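You operate a simulated robot arm through the tools that you are given. There is no shell and no other tool. Be economical: measure what you need, move in short steps, check, and stop when the job is done.

You run a simulated two-armed robot. Do the job below in one go: nothing can be reset, and whatever is moved stays where it is left.

TASK
On the top of the yellow bench, fold the cloth rag in half and then in half again.

It is judged by the outcome, as a careful person would: the job done as asked, and still so three seconds after it is handed in. It fails if anything else is knocked over, pushed out of place, dropped, spilled or broken. Flat cloth is picked up by pressing the open fingertips on it (5 to 10 N) and closing them slowly along it; thin cloth reads only 2 to 8 mm in the jaws.

THE ROBOT
Two 7-joint arms with two-finger parallel grippers on one trunk, on a base that drives. Base frame: it is fixed to the floor where the robot stands at the start and does not move with it; the origin is under the middle of the robot, x ahead of it, y to its left, z up. Units: m, degrees, N and s.
The left shoulder is at the start at [0.07, 0.163, 1.145], the right one opposite. Places, roughly: top of the yellow bench [0.6, -0.2, 0.8]. Payload 3.43 kg a hand.
Tool frame (each hand has its own): the origin (TCP) lies between the finger pads and is the grasp point; the fingertips stand 0.034 m ahead of it; z points along the fingers, y is the line along which they close. Largest opening 0.128 m; finger width 0.024, thickness 0.012; the body of the gripper, 0.048 by 0.13 m, starts 0.096 m behind the TCP.
Orientation is told as [roll, pitch, yaw] about the base's x, y, z axes, in that order, counted from this pose: with the fingers straight down and closing along the base's y, the tool's x points along the base's -x, its y along +y and its z along -z.

THE INTERFACE
- The arms move only by the tool arm_command. It takes "left_increments", "right_increments" or both (then of equal length, played together; a hand with none holds still); each is a list of rows, each a list of 7 numbers: the turn, a rotation vector about the tool's x, y, z in units of 4 degrees (1.0 is 4 degrees), then the shift along the tool's x, y, z in units of 20 mm (1.0 is 20 mm), then the finger opening in m, from 0 to 0.128. In form: [[wx, wy, wz, tx, ty, tz, claw], ...]. A call has 1 to 20 rows; each row shifts and turns the commanded pose from where the row before left it, along the tool's axes as they then stand. A call with a number of a shift or a turn outside -1 to 1 is refused whole. A row lasts 0.2 s, in which the tool goes at most 0.05 m and 8.6 degrees; a call with a longer step from one row to the next is refused whole, and so is a gripper value outside its range. Where a pose cannot be reached the arm comes as near as it can. A force on the tool above 40 N (or 10 N above the force at the start of the call, whichever is more), or a blocked arm, ends the call early, and 0.2 s more pass. Each finger travels about 0.153 m/s and halts on what it meets, pressing with about 27 N; the grip force reading is that of the motor and also rises with nothing between the fingers. The clock runs only during rows and for 0.2 s after the last one: add rows that do not move to give the fingers time. The reply holds the time, the measured pose of the TCP, the force on the tool along the base axes, the opening and the grip force, in the units named above and with some noise.
- Cameras (640 x 400 px; columns grow to the right, rows downward): "scene" is now at [0.1259, -0.0144, 1.3518]; the picture's right is [-0.19, -0.98, 0.00], its down [-0.75, 0.14, -0.65] and it looks along [0.63, -0.12, -0.76] (base axes); focal length 217 px, centre (320, 200). "left" rides on the left gripper at [0.076, 0.011, -0.16] in its tool frame; the picture's right is [-0.15, 0.99, 0.00], its down [-0.88, -0.13, -0.46] and it looks along [-0.45, -0.07, 0.89] (tool axes); focal length 234 px, centre (320, 200). "right" rides on the right gripper at [0.076, -0.011, -0.16] in its tool frame; the picture's right is [0.15, 0.99, 0.00], its down [-0.88, 0.13, -0.46] and it looks along [-0.45, 0.07, 0.89] (tool axes); focal length 234 px, centre (320, 200). There is no depth. A picture from a camera that has moved, and an enlarged one, comes with that camera's place and axes in the base frame and with its lens.
- camera(camera): a new picture of that camera. The clock stands still meanwhile.
- raise_lower(by): slides the trunk up (or, below 0, down) by that many m; the arms and the scene camera ride with it, the base frame stays. It gives what a move gives, with no picture.
- base_move(legs): drives the robot by 1 to 6 legs, each [ahead, left, turn to the left] in m, m and degrees, along the robot's own axes; the way and the turn of a leg run together, so that a leg with both is an arc; at most 1.5 m and 180 degrees a leg. The arms and the cameras ride along, it lands a little off, and it stops where it bumps. It gives what a move gives.
- aim_head(pan, tilt): turns the head with the scene camera to pan (to the left, within 86 degrees either way) and tilt (down, from -29 to 69), counted from straight ahead of the robot. It gives what a move gives.
- zoom(camera, box): a new picture of the part [left, top, right, bottom] of that camera's present view, enlarged. The clock stands still meanwhile.
- hand_in(): hands the job in; it is judged then, once.

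Work in short steps. Places have to be worked out from the pictures, the camera data and where the tool is seen: move nearer, look again, correct. Check each grasp and each placing, and mend what went wrong. You have 120 turns and 88 pictures in all, those below and enlarged ones among them. Open the grippers and draw the arms clear of the work before you hand the job in, unless the task says otherwise; then end with one line.

The tools are called after ">>>" as a command line: name --argument value ..., lists and objects as JSON in quotes. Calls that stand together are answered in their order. arm_command: Moves the arms, as the interface text tells. Its arguments: {"type":"object","properties":{"left_increments":{"type":"array","items":{"type":"array","items":{"type":"number"}}},"right_increments":{"type":"array","items":{"type":"array","items":{"type":"number"}}}},"required":[]} The other tools are called the same way: raise_lower (by) slides the trunk up or down; base_move (legs) drives the base; aim_head (pan, tilt) turns the head that bears the scene camera; camera (camera) takes a picture; zoom (camera, box) takes an enlarged picture of a part of a camera's view; hand_in () hands the job in.

At the start:

```text
time_s: 0.0
left_position: [0.6632, 0.2936, 1.0629]
left_orientation: [0.0, 0.0, 0.1]
left_force: [0.3, 0.3, 0.1]
left_opening: 0.1278
left_finger_force: 0.1
right_position: [0.6152, -0.3143, 1.0367]
right_orientation: [0.1, 0.0, -0.1]
right_force: [0.1, 0.6, 0.1]
right_opening: 0.1278
right_finger_force: 0.1
trunk travel left (down, up): [-0.625, 0.315]
robot x, y, heading: [0.0024, -0.0016, -0.0]
head pan, tilt: [-10.8, 49.8]
```

scene: 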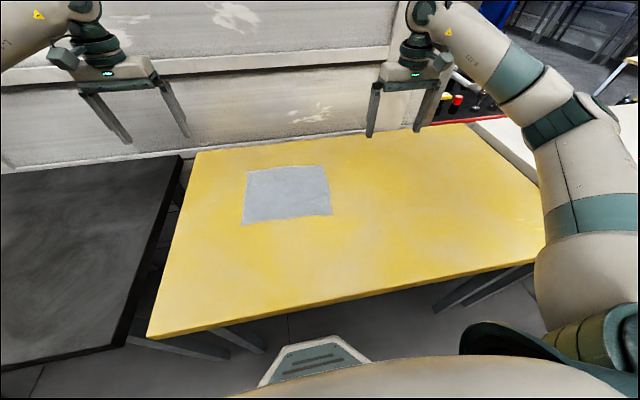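
right: 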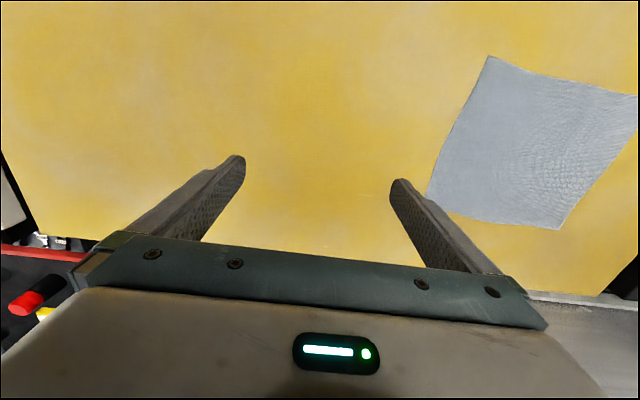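
left: 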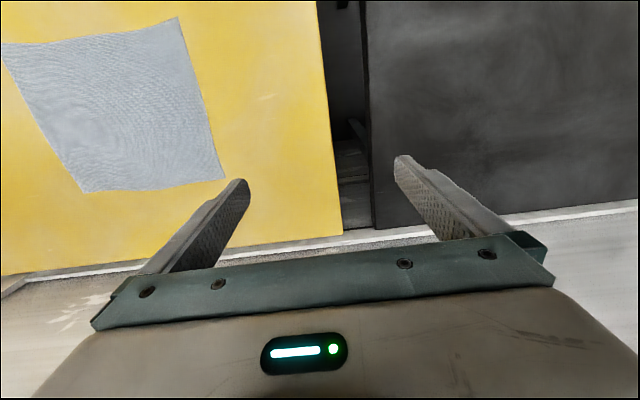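

The cloth looks about 0.28 × 0.24 m, centred near (0.645, 0.0). I zoom in to pin down its corners.

>>> zoom --camera "scene" --box '[220, 140, 360, 228]'

```text
4.55 times, centred on (290, 184) of scene
camera zoom: at [0.1259, -0.0144, 1.3518], right [-0.19, -0.98, 0.0], down [-0.75, 0.14, -0.65], along [0.63, -0.12, -0.76], focal length 988 px, centre (456, 273)
```

zoom: 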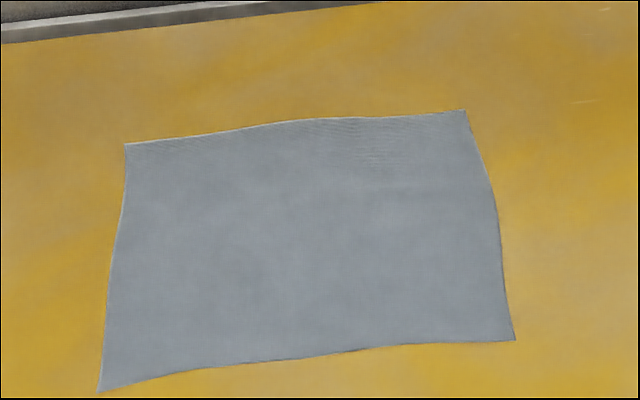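

Corners come out near TL (0.773, 0.141), TR (0.760, −0.144), BR (0.516, −0.130) and BL (0.527, 0.151). I move both hands above the two far corners at z≈0.93 with a modest opening, then check with the wrist cameras.

>>> arm_command --left_increments '[[0, 0, 0, -0.464, -0.836, 0.59, 0.05], [0, 0, 0, -0.464, -0.836, 0.59, 0.05], [0, 0, 0, -0.464, -0.836, 0.59, 0.05], [0, 0, 0, -0.464, -0.836, 0.59, 0.05], [0, 0, 0, -0.464, -0.836, 0.59, 0.05], [0, 0, 0, -0.464, -0.836, 0.59, 0.05], [0, 0, 0, -0.464, -0.836, 0.59, 0.05], [0, 0, 0, -0.464, -0.836, 0.59, 0.05], [0, 0, 0, -0.464, -0.836, 0.59, 0.05], [0, 0, 0, -0.464, -0.836, 0.59, 0.05], [0, 0, 0, -0.464, -0.836, 0.59, 0.05], [0, 0, 0, 0, 0, 0, 0.05]]' --right_increments '[[0, 0, 0, -0.62, 0.92, 0.486, 0.05], [0, 0, 0, -0.62, 0.92, 0.486, 0.05], [0, 0, 0, -0.62, 0.92, 0.486, 0.05], [0, 0, 0, -0.62, 0.92, 0.486, 0.05], [0, 0, 0, -0.62, 0.92, 0.486, 0.05], [0, 0, 0, -0.62, 0.92, 0.486, 0.05], [0, 0, 0, -0.62, 0.92, 0.486, 0.05], [0, 0, 0, -0.62, 0.92, 0.486, 0.05], [0, 0, 0, -0.62, 0.92, 0.486, 0.05], [0, 0, 0, -0.62, 0.92, 0.486, 0.05], [0, 0, 0, -0.62, 0.92, 0.486, 0.05], [0, 0, 0, 0, 0, 0, 0.05]]'

>>> camera --camera "left"

>>> camera --camera "right"

>>> camera --camera "scene"

```text
time_s: 2.6
left_position: [0.7655, 0.1105, 0.9341]
left_orientation: [0.0, 0.0, 0.1]
left_force: [-0.4, 0.4, -0.1]
left_opening: 0.0503
left_finger_force: 0.1
right_position: [0.7522, -0.1118, 0.9307]
right_orientation: [0.0, 0.0, -0.1]
right_force: [0.5, -0.1, 1.0]
right_opening: 0.0497
right_finger_force: 0.0
trunk travel left (down, up): [-0.625, 0.315]
robot x, y, heading: [0.0006, -0.0034, 0.1]
head pan, tilt: [-10.8, 49.8]
```

```text
83 pictures are left
camera left: at [0.6916, 0.1209, 1.0944], right [0.15, 0.99, 0.0], down [0.88, -0.13, 0.46], along [0.45, -0.07, -0.89], focal length 234 px, centre (320, 200)
```

left: 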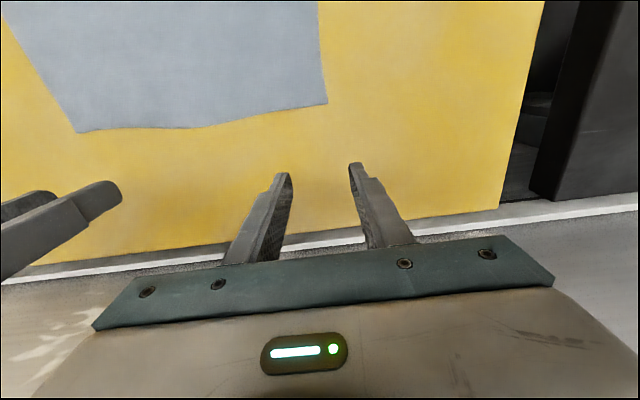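

```text
82 pictures are left
camera right: at [0.6765, -0.1217, 1.0902], right [-0.15, 0.99, 0.0], down [0.88, 0.13, 0.46], along [0.45, 0.07, -0.89], focal length 234 px, centre (320, 200)
```

right: 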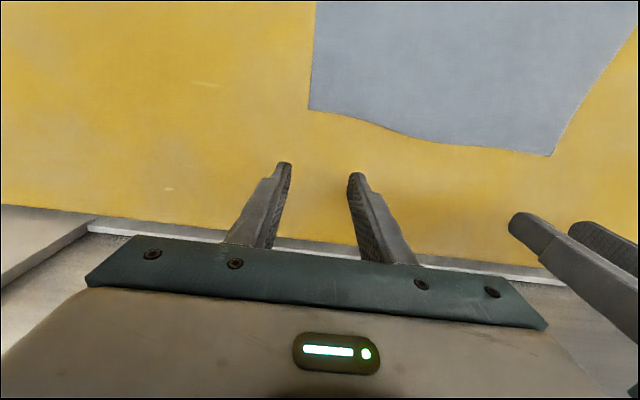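

```text
81 pictures are left
camera scene: at [0.1253, -0.0145, 1.3518], right [-0.19, -0.98, 0.0], down [-0.75, 0.14, -0.65], along [0.63, -0.12, -0.76], focal length 217 px, centre (320, 200)
```

scene: 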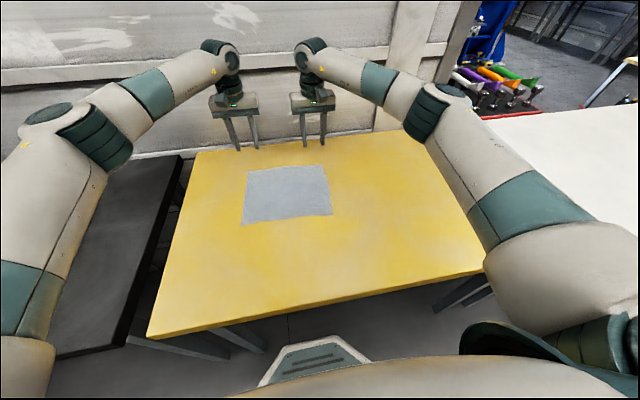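

Checking against the wrist views, the bench top is nearer z≈0.85, so the far corners are at about (0.713, 0.125) and (0.702, −0.129). I shift both hands over them and take the tips a little lower.

>>> arm_command --left_increments '[[0, 0, 0, 0.75, -0.23, 0.2, 0.04], [0, 0, 0, 0.75, -0.23, 0.2, 0.04], [0, 0, 0, 0.75, -0.23, 0.2, 0.04], [0, 0, 0, 0.75, -0.23, 0.2, 0.04], [0, 0, 0, 0, 0, 0, 0.04]]' --right_increments '[[0, 0, 0, 0.7, 0.2, 0.2, 0.04], [0, 0, 0, 0.7, 0.2, 0.2, 0.04], [0, 0, 0, 0.7, 0.2, 0.2, 0.04], [0, 0, 0, 0.7, 0.2, 0.2, 0.04], [0, 0, 0, 0, 0, 0, 0.04]]'

>>> camera --camera "left"

>>> camera --camera "right"

>>> zoom --camera "scene" --box '[210, 130, 370, 230]'

```text
time_s: 3.8
left_position: [0.7069, 0.0918, 0.9167]
left_orientation: [-0.1, 0.0, 0.1]
left_force: [0.3, 0.8, 0.4]
left_opening: 0.0398
left_finger_force: 0.0
right_position: [0.6956, -0.0968, 0.913]
right_orientation: [0.0, 0.0, 0.0]
right_force: [0.1, -0.1, 1.4]
right_opening: 0.0399
right_finger_force: 0.1
trunk travel left (down, up): [-0.625, 0.315]
robot x, y, heading: [0.0033, -0.0005, -0.1]
head pan, tilt: [-10.8, 49.8]
```

```text
80 pictures are left
camera left: at [0.6319, 0.1033, 1.077], right [0.15, 0.99, 0.0], down [0.88, -0.13, 0.46], along [0.45, -0.07, -0.89], focal length 234 px, centre (320, 200)
```

left: 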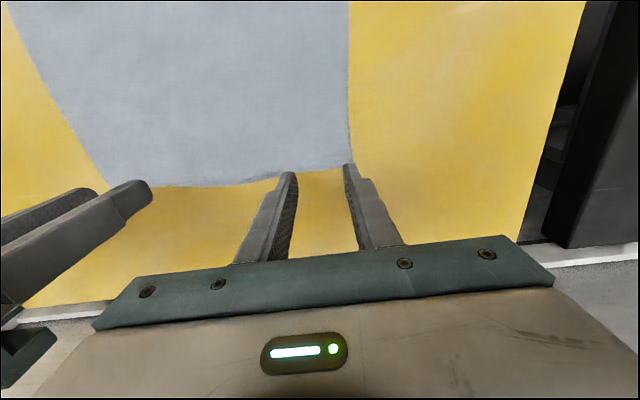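

```text
79 pictures are left
camera right: at [0.6201, -0.1058, 1.0726], right [-0.15, 0.99, 0.0], down [0.88, 0.13, 0.46], along [0.45, 0.07, -0.89], focal length 234 px, centre (320, 200)
```

right: 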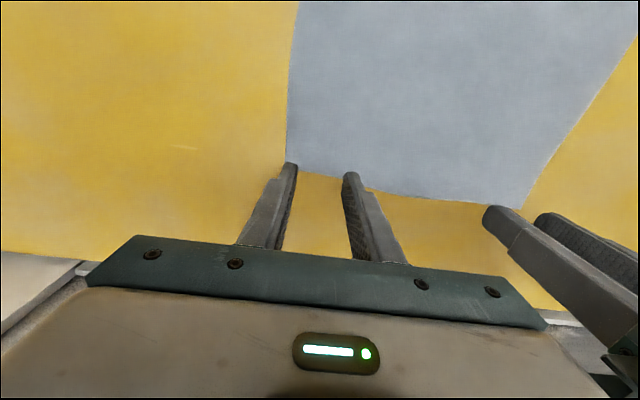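

```text
4.00 times, centred on (290, 180) of scene
camera zoom: at [0.1264, -0.0144, 1.3517], right [-0.19, -0.98, 0.0], down [-0.75, 0.14, -0.65], along [0.63, -0.12, -0.76], focal length 869 px, centre (440, 280)
```

zoom: 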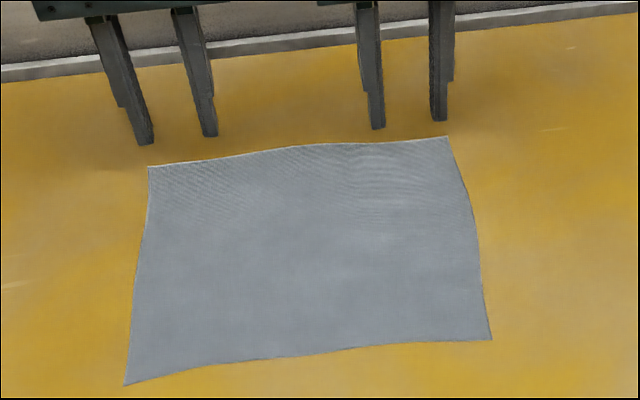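

Both hands now straddle the far edge properly; I shift each about 6 mm inwards and come down most of the way.

>>> arm_command --left_increments '[[0, 0, 0, 0.05, -0.15, 0.35, 0.04], [0, 0, 0, 0.05, -0.15, 0.35, 0.04], [0, 0, 0, 0, 0, 0.35, 0.04], [0, 0, 0, 0, 0, 0.3, 0.04], [0, 0, 0, 0, 0, 0, 0.04]]' --right_increments '[[0, 0, 0, 0, 0.15, 0.25, 0.04], [0, 0, 0, 0, 0.15, 0.3, 0.04], [0, 0, 0, 0, 0, 0.3, 0.04], [0, 0, 0, 0, 0, 0.3, 0.04], [0, 0, 0, 0, 0, 0, 0.04]]'

>>> zoom --camera "scene" --box '[210, 130, 370, 230]'

```text
time_s: 5.0
left_position: [0.7044, 0.085, 0.89]
left_orientation: [0.0, -0.1, 0.1]
left_force: [-0.7, 0.0, -0.2]
left_opening: 0.0403
left_finger_force: 0.1
right_position: [0.6955, -0.0916, 0.8893]
right_orientation: [0.0, 0.0, 0.0]
right_force: [0.1, -0.6, -0.3]
right_opening: 0.04
right_finger_force: 0.0
trunk travel left (down, up): [-0.625, 0.315]
robot x, y, heading: [-0.0027, -0.0006, 0.2]
head pan, tilt: [-10.8, 49.8]
```

```text
4.00 times, centred on (290, 180) of scene
camera zoom: at [0.1258, -0.0144, 1.3518], right [-0.19, -0.98, 0.0], down [-0.75, 0.14, -0.65], along [0.63, -0.12, -0.76], focal length 869 px, centre (440, 280)
```

zoom: 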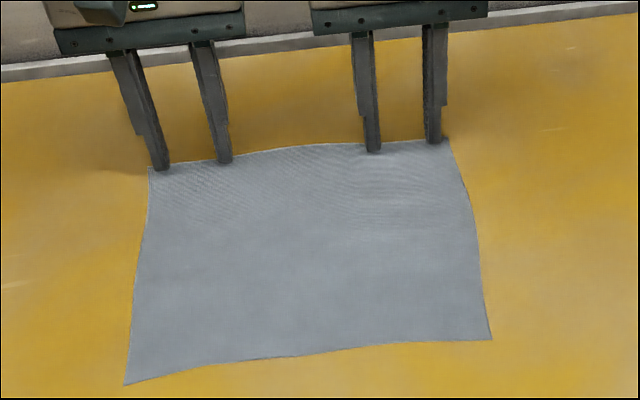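

The tips are just above the cloth and on its edge, and no force reads yet. I lower slowly towards contact.

>>> arm_command --left_increments '[[0, 0, 0, 0, 0, 0.1, 0.04], [0, 0, 0, 0, 0, 0.1, 0.04], [0, 0, 0, 0, 0, 0.1, 0.04], [0, 0, 0, 0, 0, 0, 0.04]]' --right_increments '[[0, 0, 0, 0, 0, 0.1, 0.04], [0, 0, 0, 0, 0, 0.1, 0.04], [0, 0, 0, 0, 0, 0.1, 0.04], [0, 0, 0, 0, 0, 0, 0.04]]'

```text
time_s: 6.0
left_position: [0.7033, 0.0861, 0.8856]
left_orientation: [-0.1, -0.1, 0.1]
left_force: [-0.1, -0.2, 1.9]
left_opening: 0.0399
left_finger_force: 0.0
right_position: [0.6951, -0.0903, 0.8857]
right_orientation: [-0.1, 0.0, 0.1]
right_force: [0.3, -0.1, 3.7]
right_opening: 0.0399
right_finger_force: 0.0
trunk travel left (down, up): [-0.625, 0.315]
robot x, y, heading: [0.0028, 0.0005, 0.2]
head pan, tilt: [-10.8, 49.8]
```

Contact: left 1.9 N and right 3.7 N, which puts the bench top at about 0.851. I press a little more to reach 5–10 N.

>>> arm_command --left_increments '[[0, 0, 0, 0, 0, 0.07, 0.04], [0, 0, 0, 0, 0, 0.07, 0.04], [0, 0, 0, 0, 0, 0, 0.04]]' --right_increments '[[0, 0, 0, 0, 0, 0.05, 0.04], [0, 0, 0, 0, 0, 0.05, 0.04], [0, 0, 0, 0, 0, 0, 0.04]]'

```text
time_s: 6.8
left_position: [0.7027, 0.0859, 0.8848]
left_orientation: [0.0, -0.3, 0.1]
left_force: [3.7, -0.4, 19.2]
left_opening: 0.0398
left_finger_force: 0.1
right_position: [0.6934, -0.0905, 0.884]
right_orientation: [0.0, -0.2, 0.0]
right_force: [2.3, 0.4, 13.1]
right_opening: 0.0398
right_finger_force: 0.1
trunk travel left (down, up): [-0.625, 0.315]
robot x, y, heading: [0.0027, -0.0025, -0.2]
head pan, tilt: [-10.8, 49.8]
```

That is somewhat too hard (19 and 13 N), so I ease back to about 8 N.

>>> arm_command --left_increments '[[0, 0, 0, 0, 0, -0.09, 0.04], [0, 0, 0, 0, 0, 0, 0.04]]' --right_increments '[[0, 0, 0, 0, 0, -0.05, 0.04], [0, 0, 0, 0, 0, 0, 0.04]]'

```text
time_s: 7.4
left_position: [0.7021, 0.0858, 0.885]
left_orientation: [0.0, -0.1, 0.0]
left_force: [3.4, -0.2, 18.6]
left_opening: 0.0399
left_finger_force: 0.2
right_position: [0.6946, -0.0907, 0.8848]
right_orientation: [0.0, -0.2, 0.0]
right_force: [1.8, 1.2, 9.9]
right_opening: 0.0397
right_finger_force: 0.1
trunk travel left (down, up): [-0.625, 0.315]
robot x, y, heading: [-0.0004, 0.0006, -0.1]
head pan, tilt: [-10.8, 49.8]
```

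Left still reads high; I ease it another 1.5 mm and the right a touch.

>>> arm_command --left_increments '[[0, 0, 0, 0, 0, -0.08, 0.04], [0, 0, 0, 0, 0, 0, 0.04]]' --right_increments '[[0, 0, 0, 0, 0, -0.01, 0.04], [0, 0, 0, 0, 0, 0, 0.04]]'

```text
time_s: 8.0
left_position: [0.7023, 0.0853, 0.8854]
left_orientation: [0.0, 0.0, 0.0]
left_force: [0.4, 0.3, 4.5]
left_opening: 0.0397
left_finger_force: 0.1
right_position: [0.693, -0.0902, 0.8857]
right_orientation: [0.1, -0.1, -0.1]
right_force: [-2.4, -1.0, 13.9]
right_opening: 0.0398
right_finger_force: 0.2
trunk travel left (down, up): [-0.625, 0.315]
robot x, y, heading: [-0.0029, -0.0021, 0.3]
head pan, tilt: [-10.8, 49.8]
```

Left 4.5 N and right 14 N: I trim both slightly and close the fingers slowly.

>>> arm_command --left_increments '[[0, 0, 0, 0, 0, 0.02, 0.04], [0, 0, 0, 0, 0, 0, 0.036], [0, 0, 0, 0, 0, 0, 0.032], [0, 0, 0, 0, 0, 0, 0.028], [0, 0, 0, 0, 0, 0, 0.024], [0, 0, 0, 0, 0, 0, 0.02], [0, 0, 0, 0, 0, 0, 0.016], [0, 0, 0, 0, 0, 0, 0.012], [0, 0, 0, 0, 0, 0, 0.008], [0, 0, 0, 0, 0, 0, 0.004], [0, 0, 0, 0, 0, 0, 0.0], [0, 0, 0, 0, 0, 0, 0.0], [0, 0, 0, 0, 0, 0, 0.0]]' --right_increments '[[0, 0, 0, 0, 0, -0.03, 0.04], [0, 0, 0, 0, 0, 0, 0.036], [0, 0, 0, 0, 0, 0, 0.032], [0, 0, 0, 0, 0, 0, 0.028], [0, 0, 0, 0, 0, 0, 0.024], [0, 0, 0, 0, 0, 0, 0.02], [0, 0, 0, 0, 0, 0, 0.016], [0, 0, 0, 0, 0, 0, 0.012], [0, 0, 0, 0, 0, 0, 0.008], [0, 0, 0, 0, 0, 0, 0.004], [0, 0, 0, 0, 0, 0, 0.0], [0, 0, 0, 0, 0, 0, 0.0], [0, 0, 0, 0, 0, 0, 0.0]]'

>>> zoom --camera "scene" --box '[210, 130, 370, 230]'

```text
time_s: 10.8
left_position: [0.7028, 0.0849, 0.8859]
left_orientation: [0.0, -0.2, 0.0]
left_force: [0.3, -9.4, 2.7]
left_opening: 0.0017
left_finger_force: 27.0
right_position: [0.695, -0.0902, 0.8847]
right_orientation: [0.1, -0.1, 0.0]
right_force: [-0.8, 7.1, 10.5]
right_opening: 0.0066
right_finger_force: 26.9
trunk travel left (down, up): [-0.625, 0.315]
robot x, y, heading: [0.0027, 0.0029, 0.3]
head pan, tilt: [-10.8, 49.8]
```

```text
4.00 times, centred on (290, 180) of scene
camera zoom: at [0.1243, -0.0144, 1.352], right [-0.19, -0.98, 0.0], down [-0.75, 0.14, -0.65], along [0.64, -0.12, -0.76], focal length 869 px, centre (440, 280)
```

zoom: 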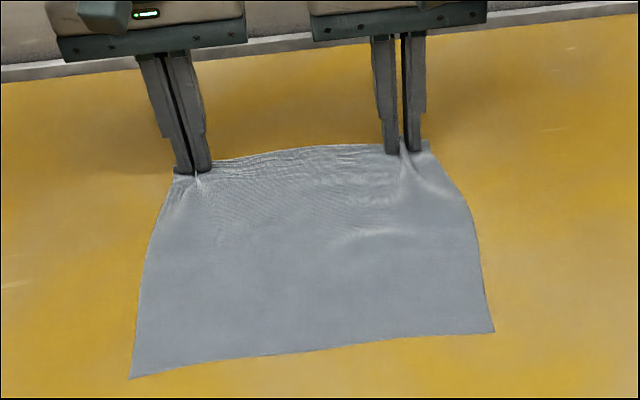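

Both have pulled cloth in (1.7 and 6.6 mm). I lift 3 cm with a little move inward to test the grips.

>>> arm_command --left_increments '[[0, 0, 0, 0.1, 0, -0.3, 0], [0, 0, 0, 0.1, 0, -0.4, 0], [0, 0, 0, 0.1, 0, -0.4, 0], [0, 0, 0, 0.1, 0, -0.4, 0], [0, 0, 0, 0, 0, 0, 0]]' --right_increments '[[0, 0, 0, 0.1, 0, -0.3, 0], [0, 0, 0, 0.1, 0, -0.4, 0], [0, 0, 0, 0.1, 0, -0.4, 0], [0, 0, 0, 0.1, 0, -0.4, 0], [0, 0, 0, 0, 0, 0, 0]]'

>>> zoom --camera "scene" --box '[210, 130, 370, 230]'

```text
time_s: 12.0
left_position: [0.6959, 0.0864, 0.9146]
left_orientation: [0.1, 0.0, 0.0]
left_force: [-0.2, -9.5, 0.0]
left_opening: 0.0019
left_finger_force: 27.0
right_position: [0.6895, -0.0905, 0.9141]
right_orientation: [0.0, 0.0, 0.0]
right_force: [-0.2, 10.9, -0.4]
right_opening: 0.0068
right_finger_force: 26.7
trunk travel left (down, up): [-0.625, 0.315]
robot x, y, heading: [0.0021, 0.0028, 0.1]
head pan, tilt: [-10.8, 49.8]
```

```text
4.00 times, centred on (290, 180) of scene
camera zoom: at [0.1263, -0.0144, 1.3517], right [-0.19, -0.98, 0.0], down [-0.75, 0.14, -0.65], along [0.63, -0.12, -0.76], focal length 869 px, centre (440, 280)
```

zoom: 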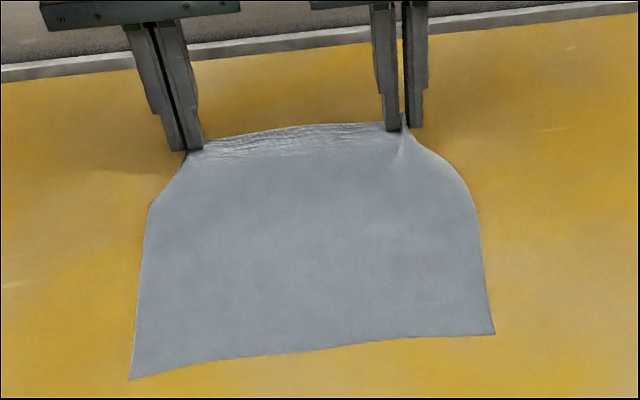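

Both corners are held, and the edge between them is slightly taut. I carry them along an arc toward the near edge, stopping two thirds of the way to check.

>>> arm_command --left_increments '[[0, 0, 0, 0.175, 0.025, -0.475, 0], [0, 0, 0, 0.175, 0.025, -0.475, 0], [0, 0, 0, 0.46, 0.025, -0.425, 0], [0, 0, 0, 0.46, 0.025, -0.425, 0], [0, 0, 0, 0.46, 0.025, -0.425, 0], [0, 0, 0, 0.46, 0.025, -0.425, 0], [0, 0, 0, 0.644, 0.025, -0.15, 0], [0, 0, 0, 0.644, 0.025, -0.15, 0], [0, 0, 0, 0.644, 0.025, -0.15, 0], [0, 0, 0, 0.644, 0.025, -0.15, 0], [0, 0, 0, 0.644, 0.025, 0.15, 0], [0, 0, 0, 0.644, 0.025, 0.15, 0], [0, 0, 0, 0.644, 0.025, 0.15, 0], [0, 0, 0, 0.644, 0.025, 0.15, 0], [0, 0, 0, 0, 0, 0, 0]]' --right_increments '[[0, 0, 0, 0.175, 0.046, -0.475, 0], [0, 0, 0, 0.175, 0.046, -0.475, 0], [0, 0, 0, 0.46, 0.046, -0.425, 0], [0, 0, 0, 0.46, 0.046, -0.425, 0], [0, 0, 0, 0.46, 0.046, -0.425, 0], [0, 0, 0, 0.46, 0.046, -0.425, 0], [0, 0, 0, 0.644, 0.046, -0.15, 0], [0, 0, 0, 0.644, 0.046, -0.15, 0], [0, 0, 0, 0.644, 0.046, -0.15, 0], [0, 0, 0, 0.644, 0.046, -0.15, 0], [0, 0, 0, 0.644, 0.046, 0.15, 0], [0, 0, 0, 0.644, 0.046, 0.15, 0], [0, 0, 0, 0.644, 0.046, 0.15, 0], [0, 0, 0, 0.644, 0.046, 0.15, 0], [0, 0, 0, 0, 0, 0, 0]]'

>>> zoom --camera "scene" --box '[190, 110, 382, 230]'

```text
time_s: 15.2
left_position: [0.549, 0.0918, 0.9682]
left_orientation: [0.0, 0.0, 0.1]
left_force: [-0.1, -0.9, 0.3]
left_opening: 0.0017
left_finger_force: 26.6
right_position: [0.5412, -0.0786, 0.9672]
right_orientation: [0.0, 0.1, -0.1]
right_force: [-0.3, -0.1, -0.3]
right_opening: 0.0066
right_finger_force: 27.4
trunk travel left (down, up): [-0.625, 0.315]
robot x, y, heading: [0.0037, -0.0034, 0.1]
head pan, tilt: [-10.8, 49.8]
```

```text
3.33 times, centred on (286, 170) of scene
camera zoom: at [0.1262, -0.0145, 1.3517], right [-0.19, -0.98, 0.0], down [-0.75, 0.14, -0.65], along [0.63, -0.12, -0.76], focal length 724 px, centre (433, 300)
```

zoom: 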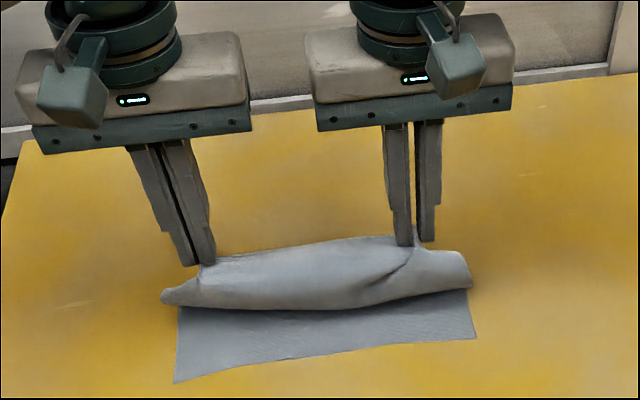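

The fold is forming, but there is a bulge in front of the fingers. I look closer before lowering.

>>> camera --camera "left"

>>> zoom --camera "scene" --box '[230, 165, 342, 235]'

```text
73 pictures are left
camera left: at [0.4741, 0.1035, 1.1285], right [0.15, 0.99, 0.0], down [0.88, -0.13, 0.46], along [0.45, -0.07, -0.89], focal length 234 px, centre (320, 200)
```

left: 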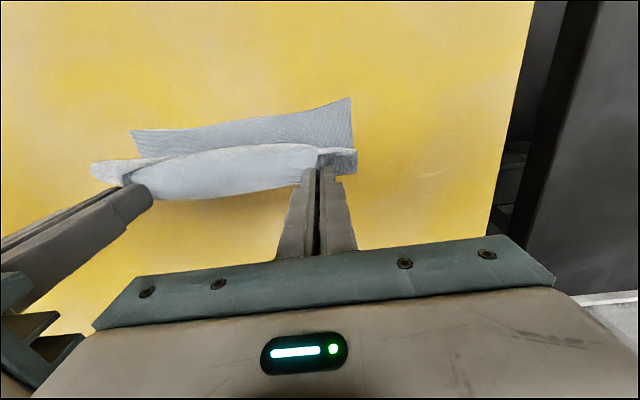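

```text
5.71 times, centred on (286, 200) of scene
camera zoom: at [0.1262, -0.0145, 1.3517], right [-0.19, -0.98, 0.0], down [-0.75, 0.14, -0.65], along [0.63, -0.12, -0.76], focal length 1242 px, centre (514, 200)
```

zoom: 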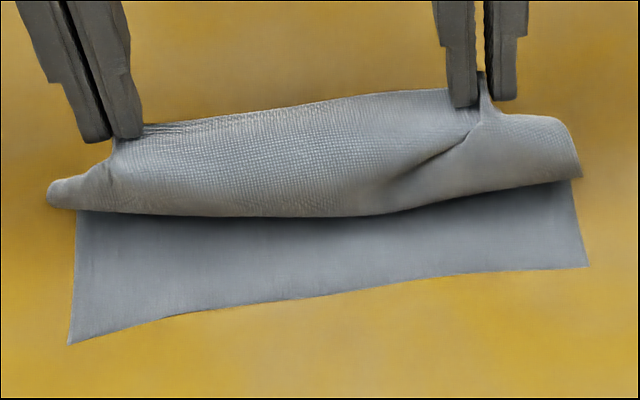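

The near-edge ply has stayed put. The bulge comes from the vertical fingers holding the cloth pointing at me, so I tilt both hands about 45° (fingertips away from the robot) to turn the edge over in place.

>>> arm_command --left_increments '[[0, -0.94, 0, 0, 0, 0, 0], [0, -0.94, 0, 0, 0, 0, 0], [0, -0.94, 0, 0, 0, 0, 0], [0, -0.94, 0, 0, 0, 0, 0], [0, -0.94, 0, 0, 0, 0, 0], [0, -0.94, 0, 0, 0, 0, 0], [0, -0.94, 0, 0, 0, 0, 0], [0, -0.94, 0, 0, 0, 0, 0], [0, -0.94, 0, 0, 0, 0, 0], [0, -0.94, 0, 0, 0, 0, 0], [0, -0.94, 0, 0, 0, 0, 0], [0, -0.94, 0, 0, 0, 0, 0], [0, 0, 0, 0, 0, 0, 0]]' --right_increments '[[0, -0.94, 0, 0, 0, 0, 0], [0, -0.94, 0, 0, 0, 0, 0], [0, -0.94, 0, 0, 0, 0, 0], [0, -0.94, 0, 0, 0, 0, 0], [0, -0.94, 0, 0, 0, 0, 0], [0, -0.94, 0, 0, 0, 0, 0], [0, -0.94, 0, 0, 0, 0, 0], [0, -0.94, 0, 0, 0, 0, 0], [0, -0.94, 0, 0, 0, 0, 0], [0, -0.94, 0, 0, 0, 0, 0], [0, -0.94, 0, 0, 0, 0, 0], [0, -0.94, 0, 0, 0, 0, 0], [0, 0, 0, 0, 0, 0, 0]]'

>>> zoom --camera "scene" --box '[190, 120, 382, 240]'

>>> camera --camera "left"

```text
time_s: 18.0
left_position: [0.5481, 0.0924, 0.9675]
left_orientation: [0.1, -45.2, 0.0]
left_force: [0.1, -0.5, -0.3]
left_opening: 0.0016
left_finger_force: 27.2
right_position: [0.5408, -0.0771, 0.9675]
right_orientation: [0.0, -45.2, 0.0]
right_force: [-0.6, 0.2, 0.0]
right_opening: 0.0068
right_finger_force: 27.3
trunk travel left (down, up): [-0.625, 0.315]
robot x, y, heading: [-0.0006, -0.0001, -0.2]
head pan, tilt: [-10.8, 49.8]
```

```text
3.33 times, centred on (286, 180) of scene
camera zoom: at [0.126, -0.0144, 1.3518], right [-0.19, -0.98, 0.0], down [-0.75, 0.14, -0.65], along [0.63, -0.12, -0.76], focal length 724 px, centre (433, 267)
```

zoom: 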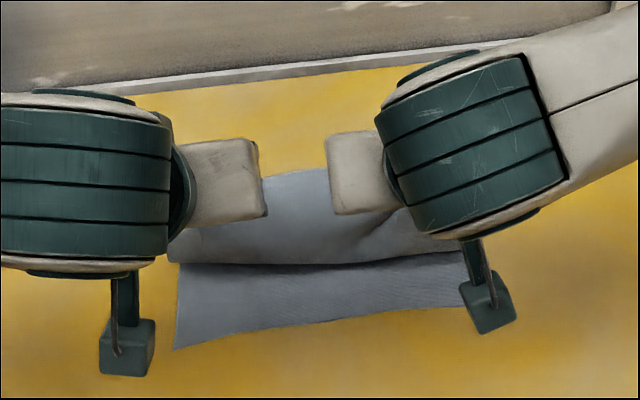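

```text
70 pictures are left
camera left: at [0.3828, 0.1039, 1.0264], right [0.1, 0.99, 0.1], down [0.3, -0.13, 0.95], along [0.95, -0.07, -0.31], focal length 234 px, centre (320, 200)
```

left: 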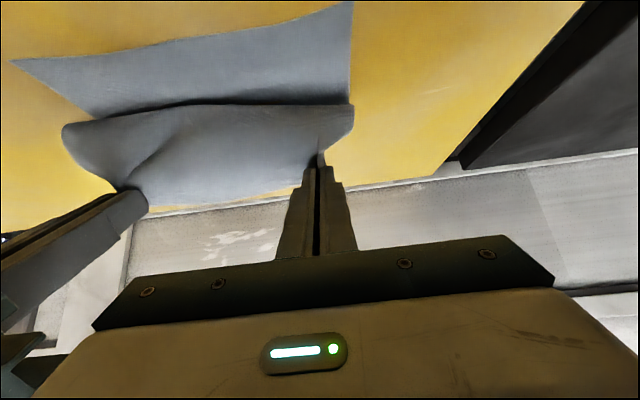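

Tilting worked: the cloth now rises from about x≈0.57 with far less bulge. I tilt 10° more and bring the edge down and toward the near edge, keeping it taut.

>>> arm_command --left_increments '[[0, -0.83, 0, 0, 0, 0, 0], [0, -0.83, 0, 0, 0, 0, 0], [0, -0.83, 0, 0, 0, 0, 0], [0, 0, 0, 0.39, 0, -0.275, 0], [0, 0, 0, 0.39, 0, -0.275, 0], [0, 0, 0, 0.39, 0, -0.275, 0], [0, 0, 0, 0.39, 0, -0.275, 0], [0, 0, 0, 0.49, 0, -0.04, 0], [0, 0, 0, 0.49, 0, -0.04, 0], [0, 0, 0, 0.49, 0, -0.04, 0], [0, 0, 0, 0.49, 0, -0.04, 0], [0, 0, 0, 0, 0, 0, 0]]' --right_increments '[[0, -0.83, 0, 0, 0, 0, 0], [0, -0.83, 0, 0, 0, 0, 0], [0, -0.83, 0, 0, 0, 0, 0], [0, 0, 0, 0.39, 0, -0.275, 0], [0, 0, 0, 0.39, 0, -0.275, 0], [0, 0, 0, 0.39, 0, -0.275, 0], [0, 0, 0, 0.39, 0, -0.275, 0], [0, 0, 0, 0.49, 0, -0.04, 0], [0, 0, 0, 0.49, 0, -0.04, 0], [0, 0, 0, 0.49, 0, -0.04, 0], [0, 0, 0, 0.49, 0, -0.04, 0], [0, 0, 0, 0, 0, 0, 0]]'

>>> zoom --camera "scene" --box '[190, 120, 382, 240]'

>>> camera --camera "left"

```text
time_s: 20.6
left_position: [0.5142, 0.0774, 0.9165]
left_orientation: [-0.1, -55.1, 0.1]
left_force: [0.0, 0.4, -0.3]
left_opening: 0.0017
left_finger_force: 27.3
left hand out of reach, approached as far as the arm can: row 5, 6, 7, 8, 9, 10
right_position: [0.5027, -0.0624, 0.9159]
right_orientation: [-0.1, -55.1, 0.0]
right_force: [-0.2, 0.0, -1.0]
right_opening: 0.0066
right_finger_force: 26.6
right hand out of reach, approached as far as the arm can: row 6, 7, 8, 10, 11
trunk travel left (down, up): [-0.625, 0.315]
robot x, y, heading: [0.0001, -0.0019, -0.1]
head pan, tilt: [-10.8, 49.8]
```

```text
3.33 times, centred on (286, 180) of scene
camera zoom: at [0.1258, -0.0145, 1.3518], right [-0.19, -0.98, 0.0], down [-0.75, 0.14, -0.65], along [0.63, -0.12, -0.76], focal length 724 px, centre (433, 267)
```

zoom: 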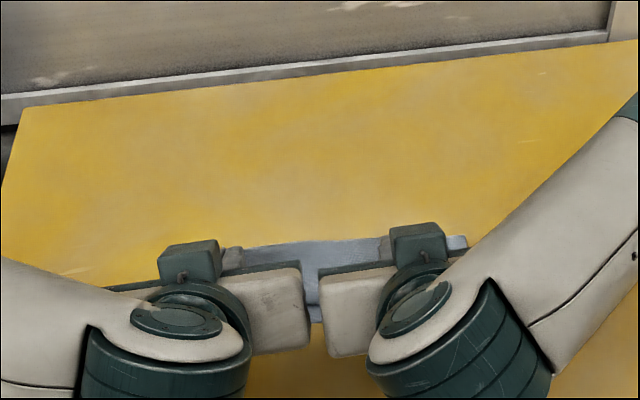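

```text
68 pictures are left
camera left: at [0.3407, 0.0885, 0.9476], right [0.08, 0.99, 0.12], down [0.13, -0.13, 0.98], along [0.99, -0.06, -0.14], focal length 234 px, centre (320, 200)
```

left: 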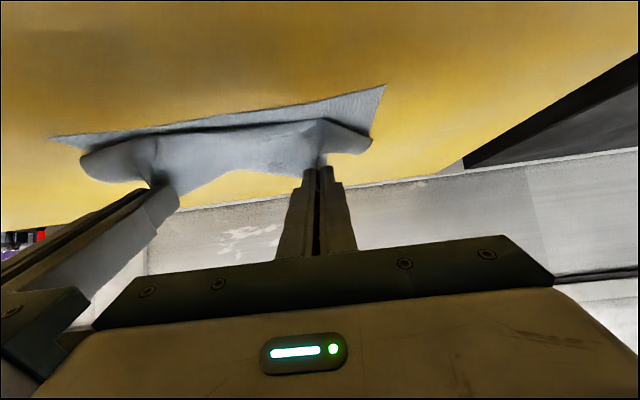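

The arms reached their limit and drifted inward a little, but the cloth is still held. Backing the base gives the same pull toward the near edge and eases the reach, so I drive back 4 cm.

>>> base_move --legs '[[-0.04, 0, 0]]'

>>> camera --camera "left"

```text
time_s: 21.5
left_position: [0.4736, 0.078, 0.9183]
left_orientation: [0.0, -55.1, 0.0]
left_force: [-0.8, 0.5, 0.1]
left_opening: 0.002
left_finger_force: 27.3
right_position: [0.4635, -0.0627, 0.9175]
right_orientation: [0.0, -55.1, 0.1]
right_force: [0.7, -0.4, 0.0]
right_opening: 0.0065
right_finger_force: 28.0
trunk travel left (down, up): [-0.625, 0.315]
robot x, y, heading: [-0.0369, -0.0003, -0.1]
head pan, tilt: [-10.8, 49.8]
```

```text
67 pictures are left
camera left: at [0.3016, 0.0885, 0.9476], right [0.08, 0.99, 0.12], down [0.13, -0.13, 0.98], along [0.99, -0.07, -0.14], focal length 234 px, centre (320, 200)
```

left: 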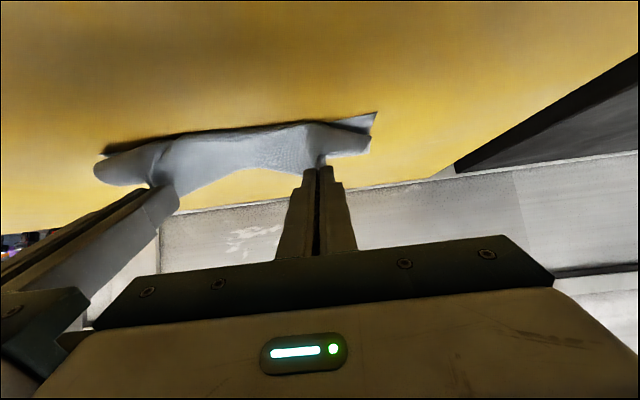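

Now the tips are at x≈0.50 and 0.49 over the near edge. I spread the hands back out and start lowering, watching the readings.

>>> arm_command --left_increments '[[0, 0, 0, 0.1, 0.15, 0.07, 0], [0, 0, 0, 0.1, 0.15, 0.07, 0], [0, 0, 0, 0.1, 0.15, 0.07, 0], [0, 0, 0, 0, 0, 0, 0]]' --right_increments '[[0, 0, 0, 0.1, -0.15, 0.07, 0], [0, 0, 0, 0.1, -0.15, 0.07, 0], [0, 0, 0, 0.1, -0.15, 0.07, 0], [0, 0, 0, 0, 0, 0, 0]]'

```text
time_s: 22.5
left_position: [0.4767, 0.0842, 0.9104]
left_orientation: [0.1, -55.0, 0.1]
left_force: [0.5, 0.3, 0.2]
left_opening: 0.0015
left_finger_force: 27.1
left hand out of reach, approached as far as the arm can: row 3
right_position: [0.4653, -0.0697, 0.9096]
right_orientation: [-0.1, -54.9, -0.1]
right_force: [-0.9, 0.0, 0.4]
right_opening: 0.0064
right_finger_force: 27.3
trunk travel left (down, up): [-0.625, 0.315]
robot x, y, heading: [-0.039, 0.0011, -0.0]
head pan, tilt: [-10.8, 49.8]
```

The arms follow. I keep lowering, easing the tilt to 45° so they stay in reach.

>>> arm_command --left_increments '[[0, 0.5, 0, 0.176, 0.08, 0.148, 0], [0, 0.5, 0, 0.176, 0.08, 0.148, 0], [0, 0.5, 0, 0.176, 0.08, 0.148, 0], [0, 0.5, 0, 0.176, 0.08, 0.148, 0], [0, 0.5, 0, 0.0, 0, 0.0, 0], [0, 0, 0, 0, 0, 0, 0]]' --right_increments '[[0, 0.5, 0, 0.176, -0.08, 0.148, 0], [0, 0.5, 0, 0.176, -0.08, 0.148, 0], [0, 0.5, 0, 0.176, -0.08, 0.148, 0], [0, 0.5, 0, 0.176, -0.08, 0.148, 0], [0, 0.5, 0, 0.0, 0, 0.0, 0], [0, 0, 0, 0, 0, 0, 0]]'

>>> camera --camera "left"

```text
time_s: 23.9
left_position: [0.4793, 0.0911, 0.8907]
left_orientation: [0.1, -44.9, 0.2]
left_force: [-0.7, -0.2, -0.9]
left_opening: 0.0022
left_finger_force: 27.0
right_position: [0.4653, -0.0767, 0.892]
right_orientation: [0.1, -44.9, -0.1]
right_force: [-0.6, -0.1, 0.0]
right_opening: 0.0065
right_finger_force: 27.4
trunk travel left (down, up): [-0.625, 0.315]
robot x, y, heading: [-0.0415, -0.0016, -0.2]
head pan, tilt: [-10.8, 49.8]
```

```text
66 pictures are left
camera left: at [0.3138, 0.1021, 0.9508], right [0.1, 0.99, 0.1], down [0.3, -0.13, 0.94], along [0.95, -0.07, -0.31], focal length 234 px, centre (320, 200)
```

left: 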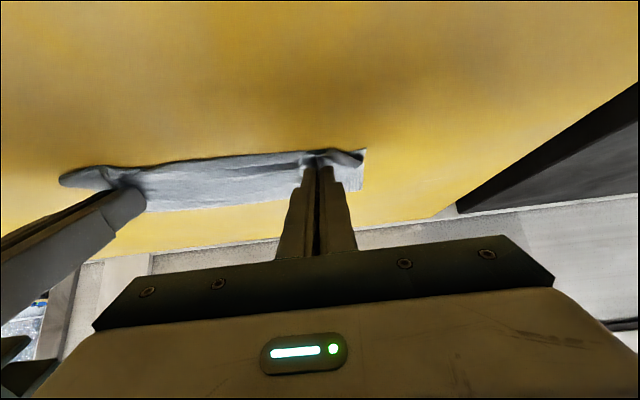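

The edge is now just over the lower ply. I lower a few mm more, open the fingers gently and draw straight back along them.

>>> arm_command --left_increments '[[0, 0, 0, 0.14, 0, 0.1, 0], [0, 0, 0, 0, 0, 0, 0], [0, 0, 0, 0, 0, 0, 0.008], [0, 0, 0, 0, 0, 0, 0.016], [0, 0, 0, 0, 0, 0, 0.024], [0, 0, 0, 0, 0, 0, 0.024]]' --right_increments '[[0, 0, 0, 0.14, 0, 0.1, 0], [0, 0, 0, 0, 0, 0, 0], [0, 0, 0, 0, 0, 0, 0.008], [0, 0, 0, 0, 0, 0, 0.016], [0, 0, 0, 0, 0, 0, 0.024], [0, 0, 0, 0, 0, 0, 0.024]]'

>>> camera --camera "left"

>>> camera --camera "scene"

```text
time_s: 25.3
left_position: [0.4792, 0.0911, 0.8879]
left_orientation: [-0.1, -45.1, 0.1]
left_force: [0.1, -0.9, 0.2]
left_opening: 0.0237
left_finger_force: 0.1
right_position: [0.4651, -0.0767, 0.8891]
right_orientation: [0.0, -44.9, 0.0]
right_force: [0.1, -0.7, 0.1]
right_opening: 0.0239
right_finger_force: 0.0
trunk travel left (down, up): [-0.625, 0.315]
robot x, y, heading: [-0.0337, -0.0005, 0.3]
head pan, tilt: [-10.8, 49.8]
```

```text
65 pictures are left
camera left: at [0.3131, 0.1026, 0.9472], right [0.1, 0.99, 0.1], down [0.3, -0.13, 0.95], along [0.95, -0.07, -0.31], focal length 234 px, centre (320, 200)
```

left: 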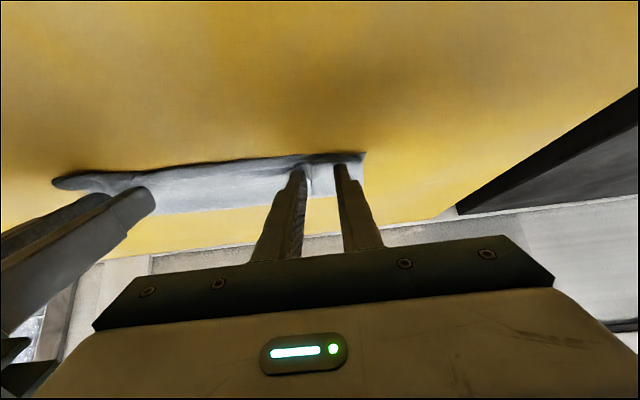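

```text
64 pictures are left
camera scene: at [0.0869, -0.0144, 1.3518], right [-0.19, -0.98, 0.0], down [-0.75, 0.14, -0.65], along [0.63, -0.12, -0.76], focal length 217 px, centre (320, 200)
```

scene: 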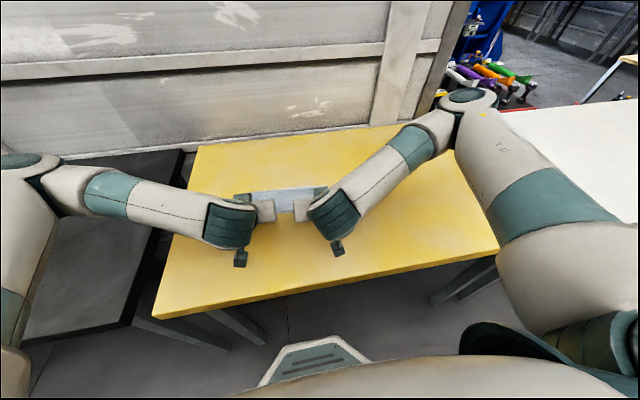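

Released. I lift both hands straight up, slowly at first, and turn the fingers back down.

>>> arm_command --left_increments '[[0, 0, 0, -0.2, 0, -0.3, 0.03], [0, 0, 0, -0.3, 0, -0.4, 0.03], [0, 0, 0, -0.6, 0, -0.6, 0.03], [0, 0, 0, -0.7, 0, -0.7, 0.03], [0, 0, 0, -0.7, 0, -0.7, 0.03], [0, 0.9, 0, -0.7, 0, -0.7, 0.03], [0, 0.9, 0, -0.6, 0.4, -0.7, 0.03], [0, 0.9, 0, -0.5, 0.4, -0.7, 0.03], [0, 0.9, 0, -0.4, 0.6, -0.7, 0.03], [0, 0.9, 0, 0, 0.8, 0, 0.03], [0, 0.9, 0, 0, 0.8, 0, 0.03], [0, 0.9, 0, 0, 0.8, 0, 0.03], [0, 0.9, 0, 0, 0.8, 0, 0.03], [0, 0.9, 0, 0, 0.8, 0, 0.03], [0, 0.9, 0, 0, 0.8, 0, 0.03], [0, 0.9, 0, 0, 0.8, 0, 0.03], [0, 0.9, 0, 0, 0.8, 0, 0.03], [0, 0.45, 0, 0, 0.8, 0, 0.03]]' --right_increments '[[0, 0, 0, -0.2, 0, -0.3, 0.03], [0, 0, 0, -0.3, 0, -0.4, 0.03], [0, 0, 0, -0.6, 0, -0.6, 0.03], [0, 0, 0, -0.7, 0, -0.7, 0.03], [0, 0, 0, -0.7, 0, -0.7, 0.03], [0, 0.9, 0, -0.7, 0, -0.7, 0.03], [0, 0.9, 0, -0.6, -0.4, -0.7, 0.03], [0, 0.9, 0, -0.5, -0.4, -0.7, 0.03], [0, 0.9, 0, -0.4, -0.6, -0.7, 0.03], [0, 0.9, 0, 0, -0.8, 0, 0.03], [0, 0.9, 0, 0, -0.8, 0, 0.03], [0, 0.9, 0, 0, -0.8, 0, 0.03], [0, 0.9, 0, 0, -0.8, 0, 0.03], [0, 0.9, 0, 0, -0.8, 0, 0.03], [0, 0.9, 0, 0, -0.8, 0, 0.03], [0, 0.9, 0, 0, -0.8, 0, 0.03], [0, 0.9, 0, 0, -0.8, 0, 0.03], [0, 0.45, 0, 0, -0.8, 0, 0.03]]'

>>> camera --camera "scene"

>>> zoom --camera "scene" --box '[210, 160, 370, 260]'

```text
time_s: 29.1
left_position: [0.4714, 0.2624, 1.0327]
left_orientation: [0.1, 0.0, 0.0]
left_force: [0.3, 0.2, 0.7]
left_opening: 0.0297
left_finger_force: 0.1
right_position: [0.4589, -0.2513, 1.0338]
right_orientation: [0.0, 0.0, 0.0]
right_force: [0.4, 0.8, 1.1]
right_opening: 0.0298
right_finger_force: 0.0
trunk travel left (down, up): [-0.625, 0.315]
robot x, y, heading: [-0.0397, -0.0018, -0.2]
head pan, tilt: [-10.8, 49.8]
```

```text
63 pictures are left
camera scene: at [0.0866, -0.0145, 1.3518], right [-0.19, -0.98, 0.0], down [-0.75, 0.14, -0.65], along [0.63, -0.12, -0.76], focal length 217 px, centre (320, 200)
```

scene: 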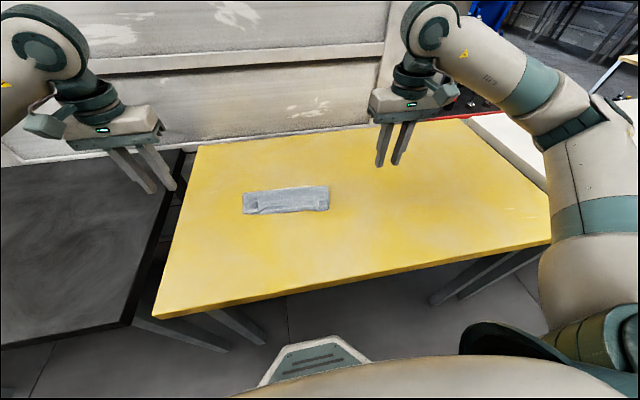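

```text
4.00 times, centred on (290, 210) of scene
camera zoom: at [0.0866, -0.0145, 1.3518], right [-0.19, -0.98, 0.0], down [-0.75, 0.14, -0.65], along [0.63, -0.12, -0.76], focal length 869 px, centre (440, 160)
```

zoom: 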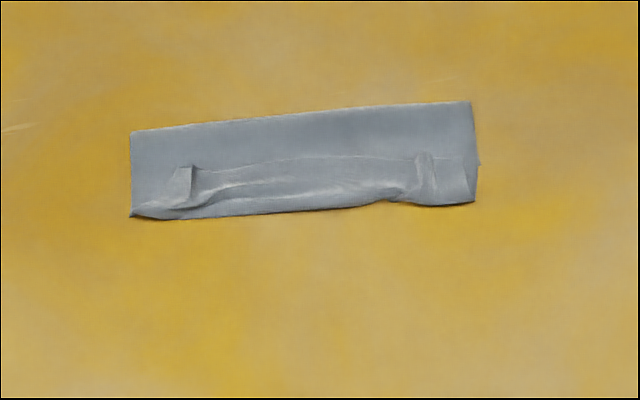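

The first fold is in place, but the edge seems to have curled back at the near side. I look closer with the right hand's camera, moving it near the cloth.

>>> zoom --camera "scene" --box '[236, 178, 336, 222]'

>>> zoom --camera "left" --box '[0, 0, 320, 200]'

```text
6.40 times, centred on (286, 200) of scene
camera zoom: at [0.0866, -0.0145, 1.3518], right [-0.19, -0.98, 0.0], down [-0.75, 0.14, -0.65], along [0.63, -0.12, -0.76], focal length 1391 px, centre (538, 200)
```

zoom: 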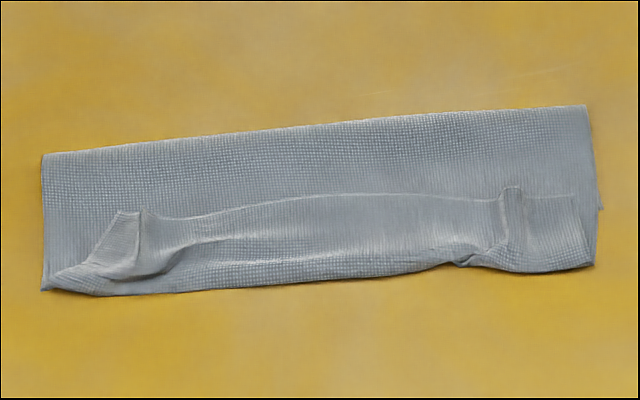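

```text
2.00 times, centred on (160, 100) of left
camera zoom: at [0.398, 0.2738, 1.1931], right [0.15, 0.99, 0.0], down [0.88, -0.13, 0.46], along [0.45, -0.07, -0.89], focal length 468 px, centre (640, 400)
```

zoom: 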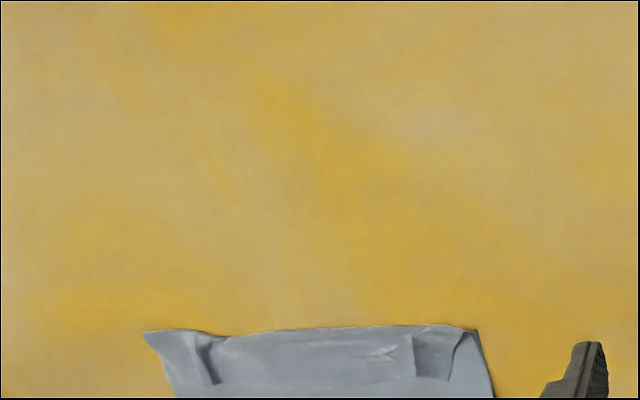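

The far edge flap (about 4 cm) curled back on top, and the fold line was dragged nearer than half. I'll redo this fold: regrip the two tufts with the hands tilted the other way (fingers pointing at the robot), so I can turn the edge about 90° during the fold. First I position above them.

>>> arm_command --left_increments '[[0, 0, 0, -0.35, -0.845, 0, 0.03], [0, 0, 0, -0.35, -0.845, 0, 0.03], [0, 0, 0, -0.35, -0.845, 0, 0.03], [0, 0, 0, -0.35, -0.845, 0, 0.03], [0, 0, 0, -0.35, -0.845, 0, 0.03], [0, 0, 0, -0.35, -0.845, 0, 0.03], [0, 0, 0, -0.35, -0.845, 0, 0.03], [0, 0, 0, -0.35, -0.845, 0, 0.03], [0, 0, 0, -0.35, -0.845, 0, 0.03], [0, 0, 0, -0.35, -0.845, 0, 0.03], [0, 1, 0, 0, 0, 0, 0.03], [0, 1, 0, 0, 0, 0, 0.03], [0, 1, 0, 0, 0, 0, 0.03], [0, 1, 0, 0, 0, 0, 0.03], [0, 1, 0, 0, 0, 0, 0.03], [0, 1, 0, 0, 0, 0, 0.03], [0, 1, 0, 0, 0, 0, 0.03], [0, 1, 0, 0, 0, 0, 0.03], [0, 1, 0, 0, 0, 0, 0.03], [0, 1, 0, 0, 0, 0, 0.03]]' --right_increments '[[0, 0, 0, -0.3, 0.85, 0, 0.03], [0, 0, 0, -0.3, 0.85, 0, 0.03], [0, 0, 0, -0.3, 0.85, 0, 0.03], [0, 0, 0, -0.3, 0.85, 0, 0.03], [0, 0, 0, -0.3, 0.85, 0, 0.03], [0, 0, 0, -0.3, 0.85, 0, 0.03], [0, 0, 0, -0.3, 0.85, 0, 0.03], [0, 0, 0, -0.3, 0.85, 0, 0.03], [0, 0, 0, -0.3, 0.85, 0, 0.03], [0, 0, 0, -0.3, 0.85, 0, 0.03], [0, 1, 0, 0, 0, 0, 0.03], [0, 1, 0, 0, 0, 0, 0.03], [0, 1, 0, 0, 0, 0, 0.03], [0, 1, 0, 0, 0, 0, 0.03], [0, 1, 0, 0, 0, 0, 0.03], [0, 1, 0, 0, 0, 0, 0.03], [0, 1, 0, 0, 0, 0, 0.03], [0, 1, 0, 0, 0, 0, 0.03], [0, 1, 0, 0, 0, 0, 0.03], [0, 1, 0, 0, 0, 0, 0.03]]'

>>> camera --camera "left"

>>> camera --camera "scene"

```text
time_s: 33.3
left_position: [0.5424, 0.094, 1.0329]
left_orientation: [0.1, 40.0, 0.2]
left_force: [0.6, -0.6, -0.5]
left_opening: 0.0299
left_finger_force: 0.2
right_position: [0.519, -0.0794, 1.0332]
right_orientation: [0.0, 39.9, -0.2]
right_force: [-0.8, -0.2, -0.2]
right_opening: 0.0299
right_finger_force: 0.0
trunk travel left (down, up): [-0.625, 0.315]
robot x, y, heading: [-0.0382, -0.0006, -0.1]
head pan, tilt: [-10.8, 49.8]
```

```text
59 pictures are left
camera left: at [0.5887, 0.1053, 1.2042], right [0.11, 0.99, -0.09], down [0.97, -0.13, -0.22], along [-0.23, -0.07, -0.97], focal length 234 px, centre (320, 200)
```

left: 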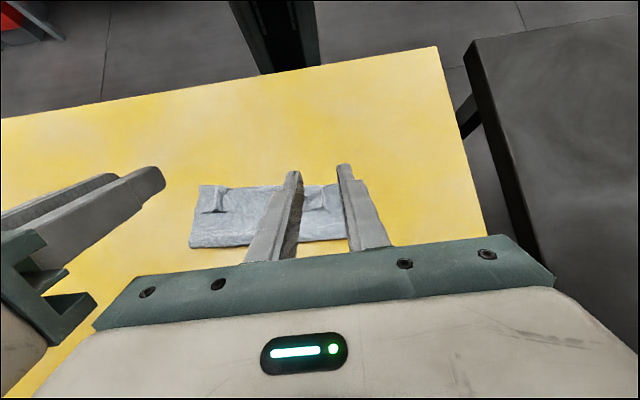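

```text
58 pictures are left
camera scene: at [0.0873, -0.0145, 1.3517], right [-0.19, -0.98, 0.0], down [-0.75, 0.14, -0.65], along [0.63, -0.12, -0.76], focal length 217 px, centre (320, 200)
```

scene: 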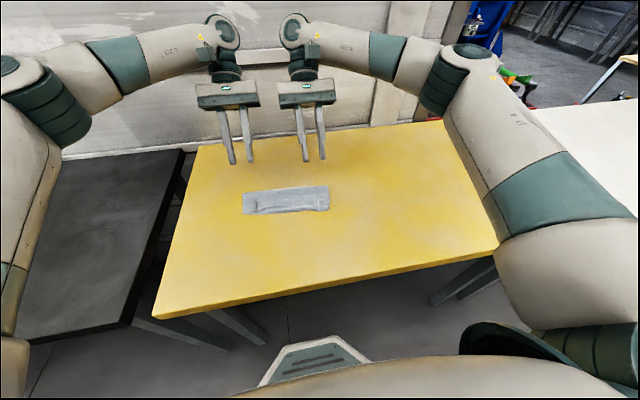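

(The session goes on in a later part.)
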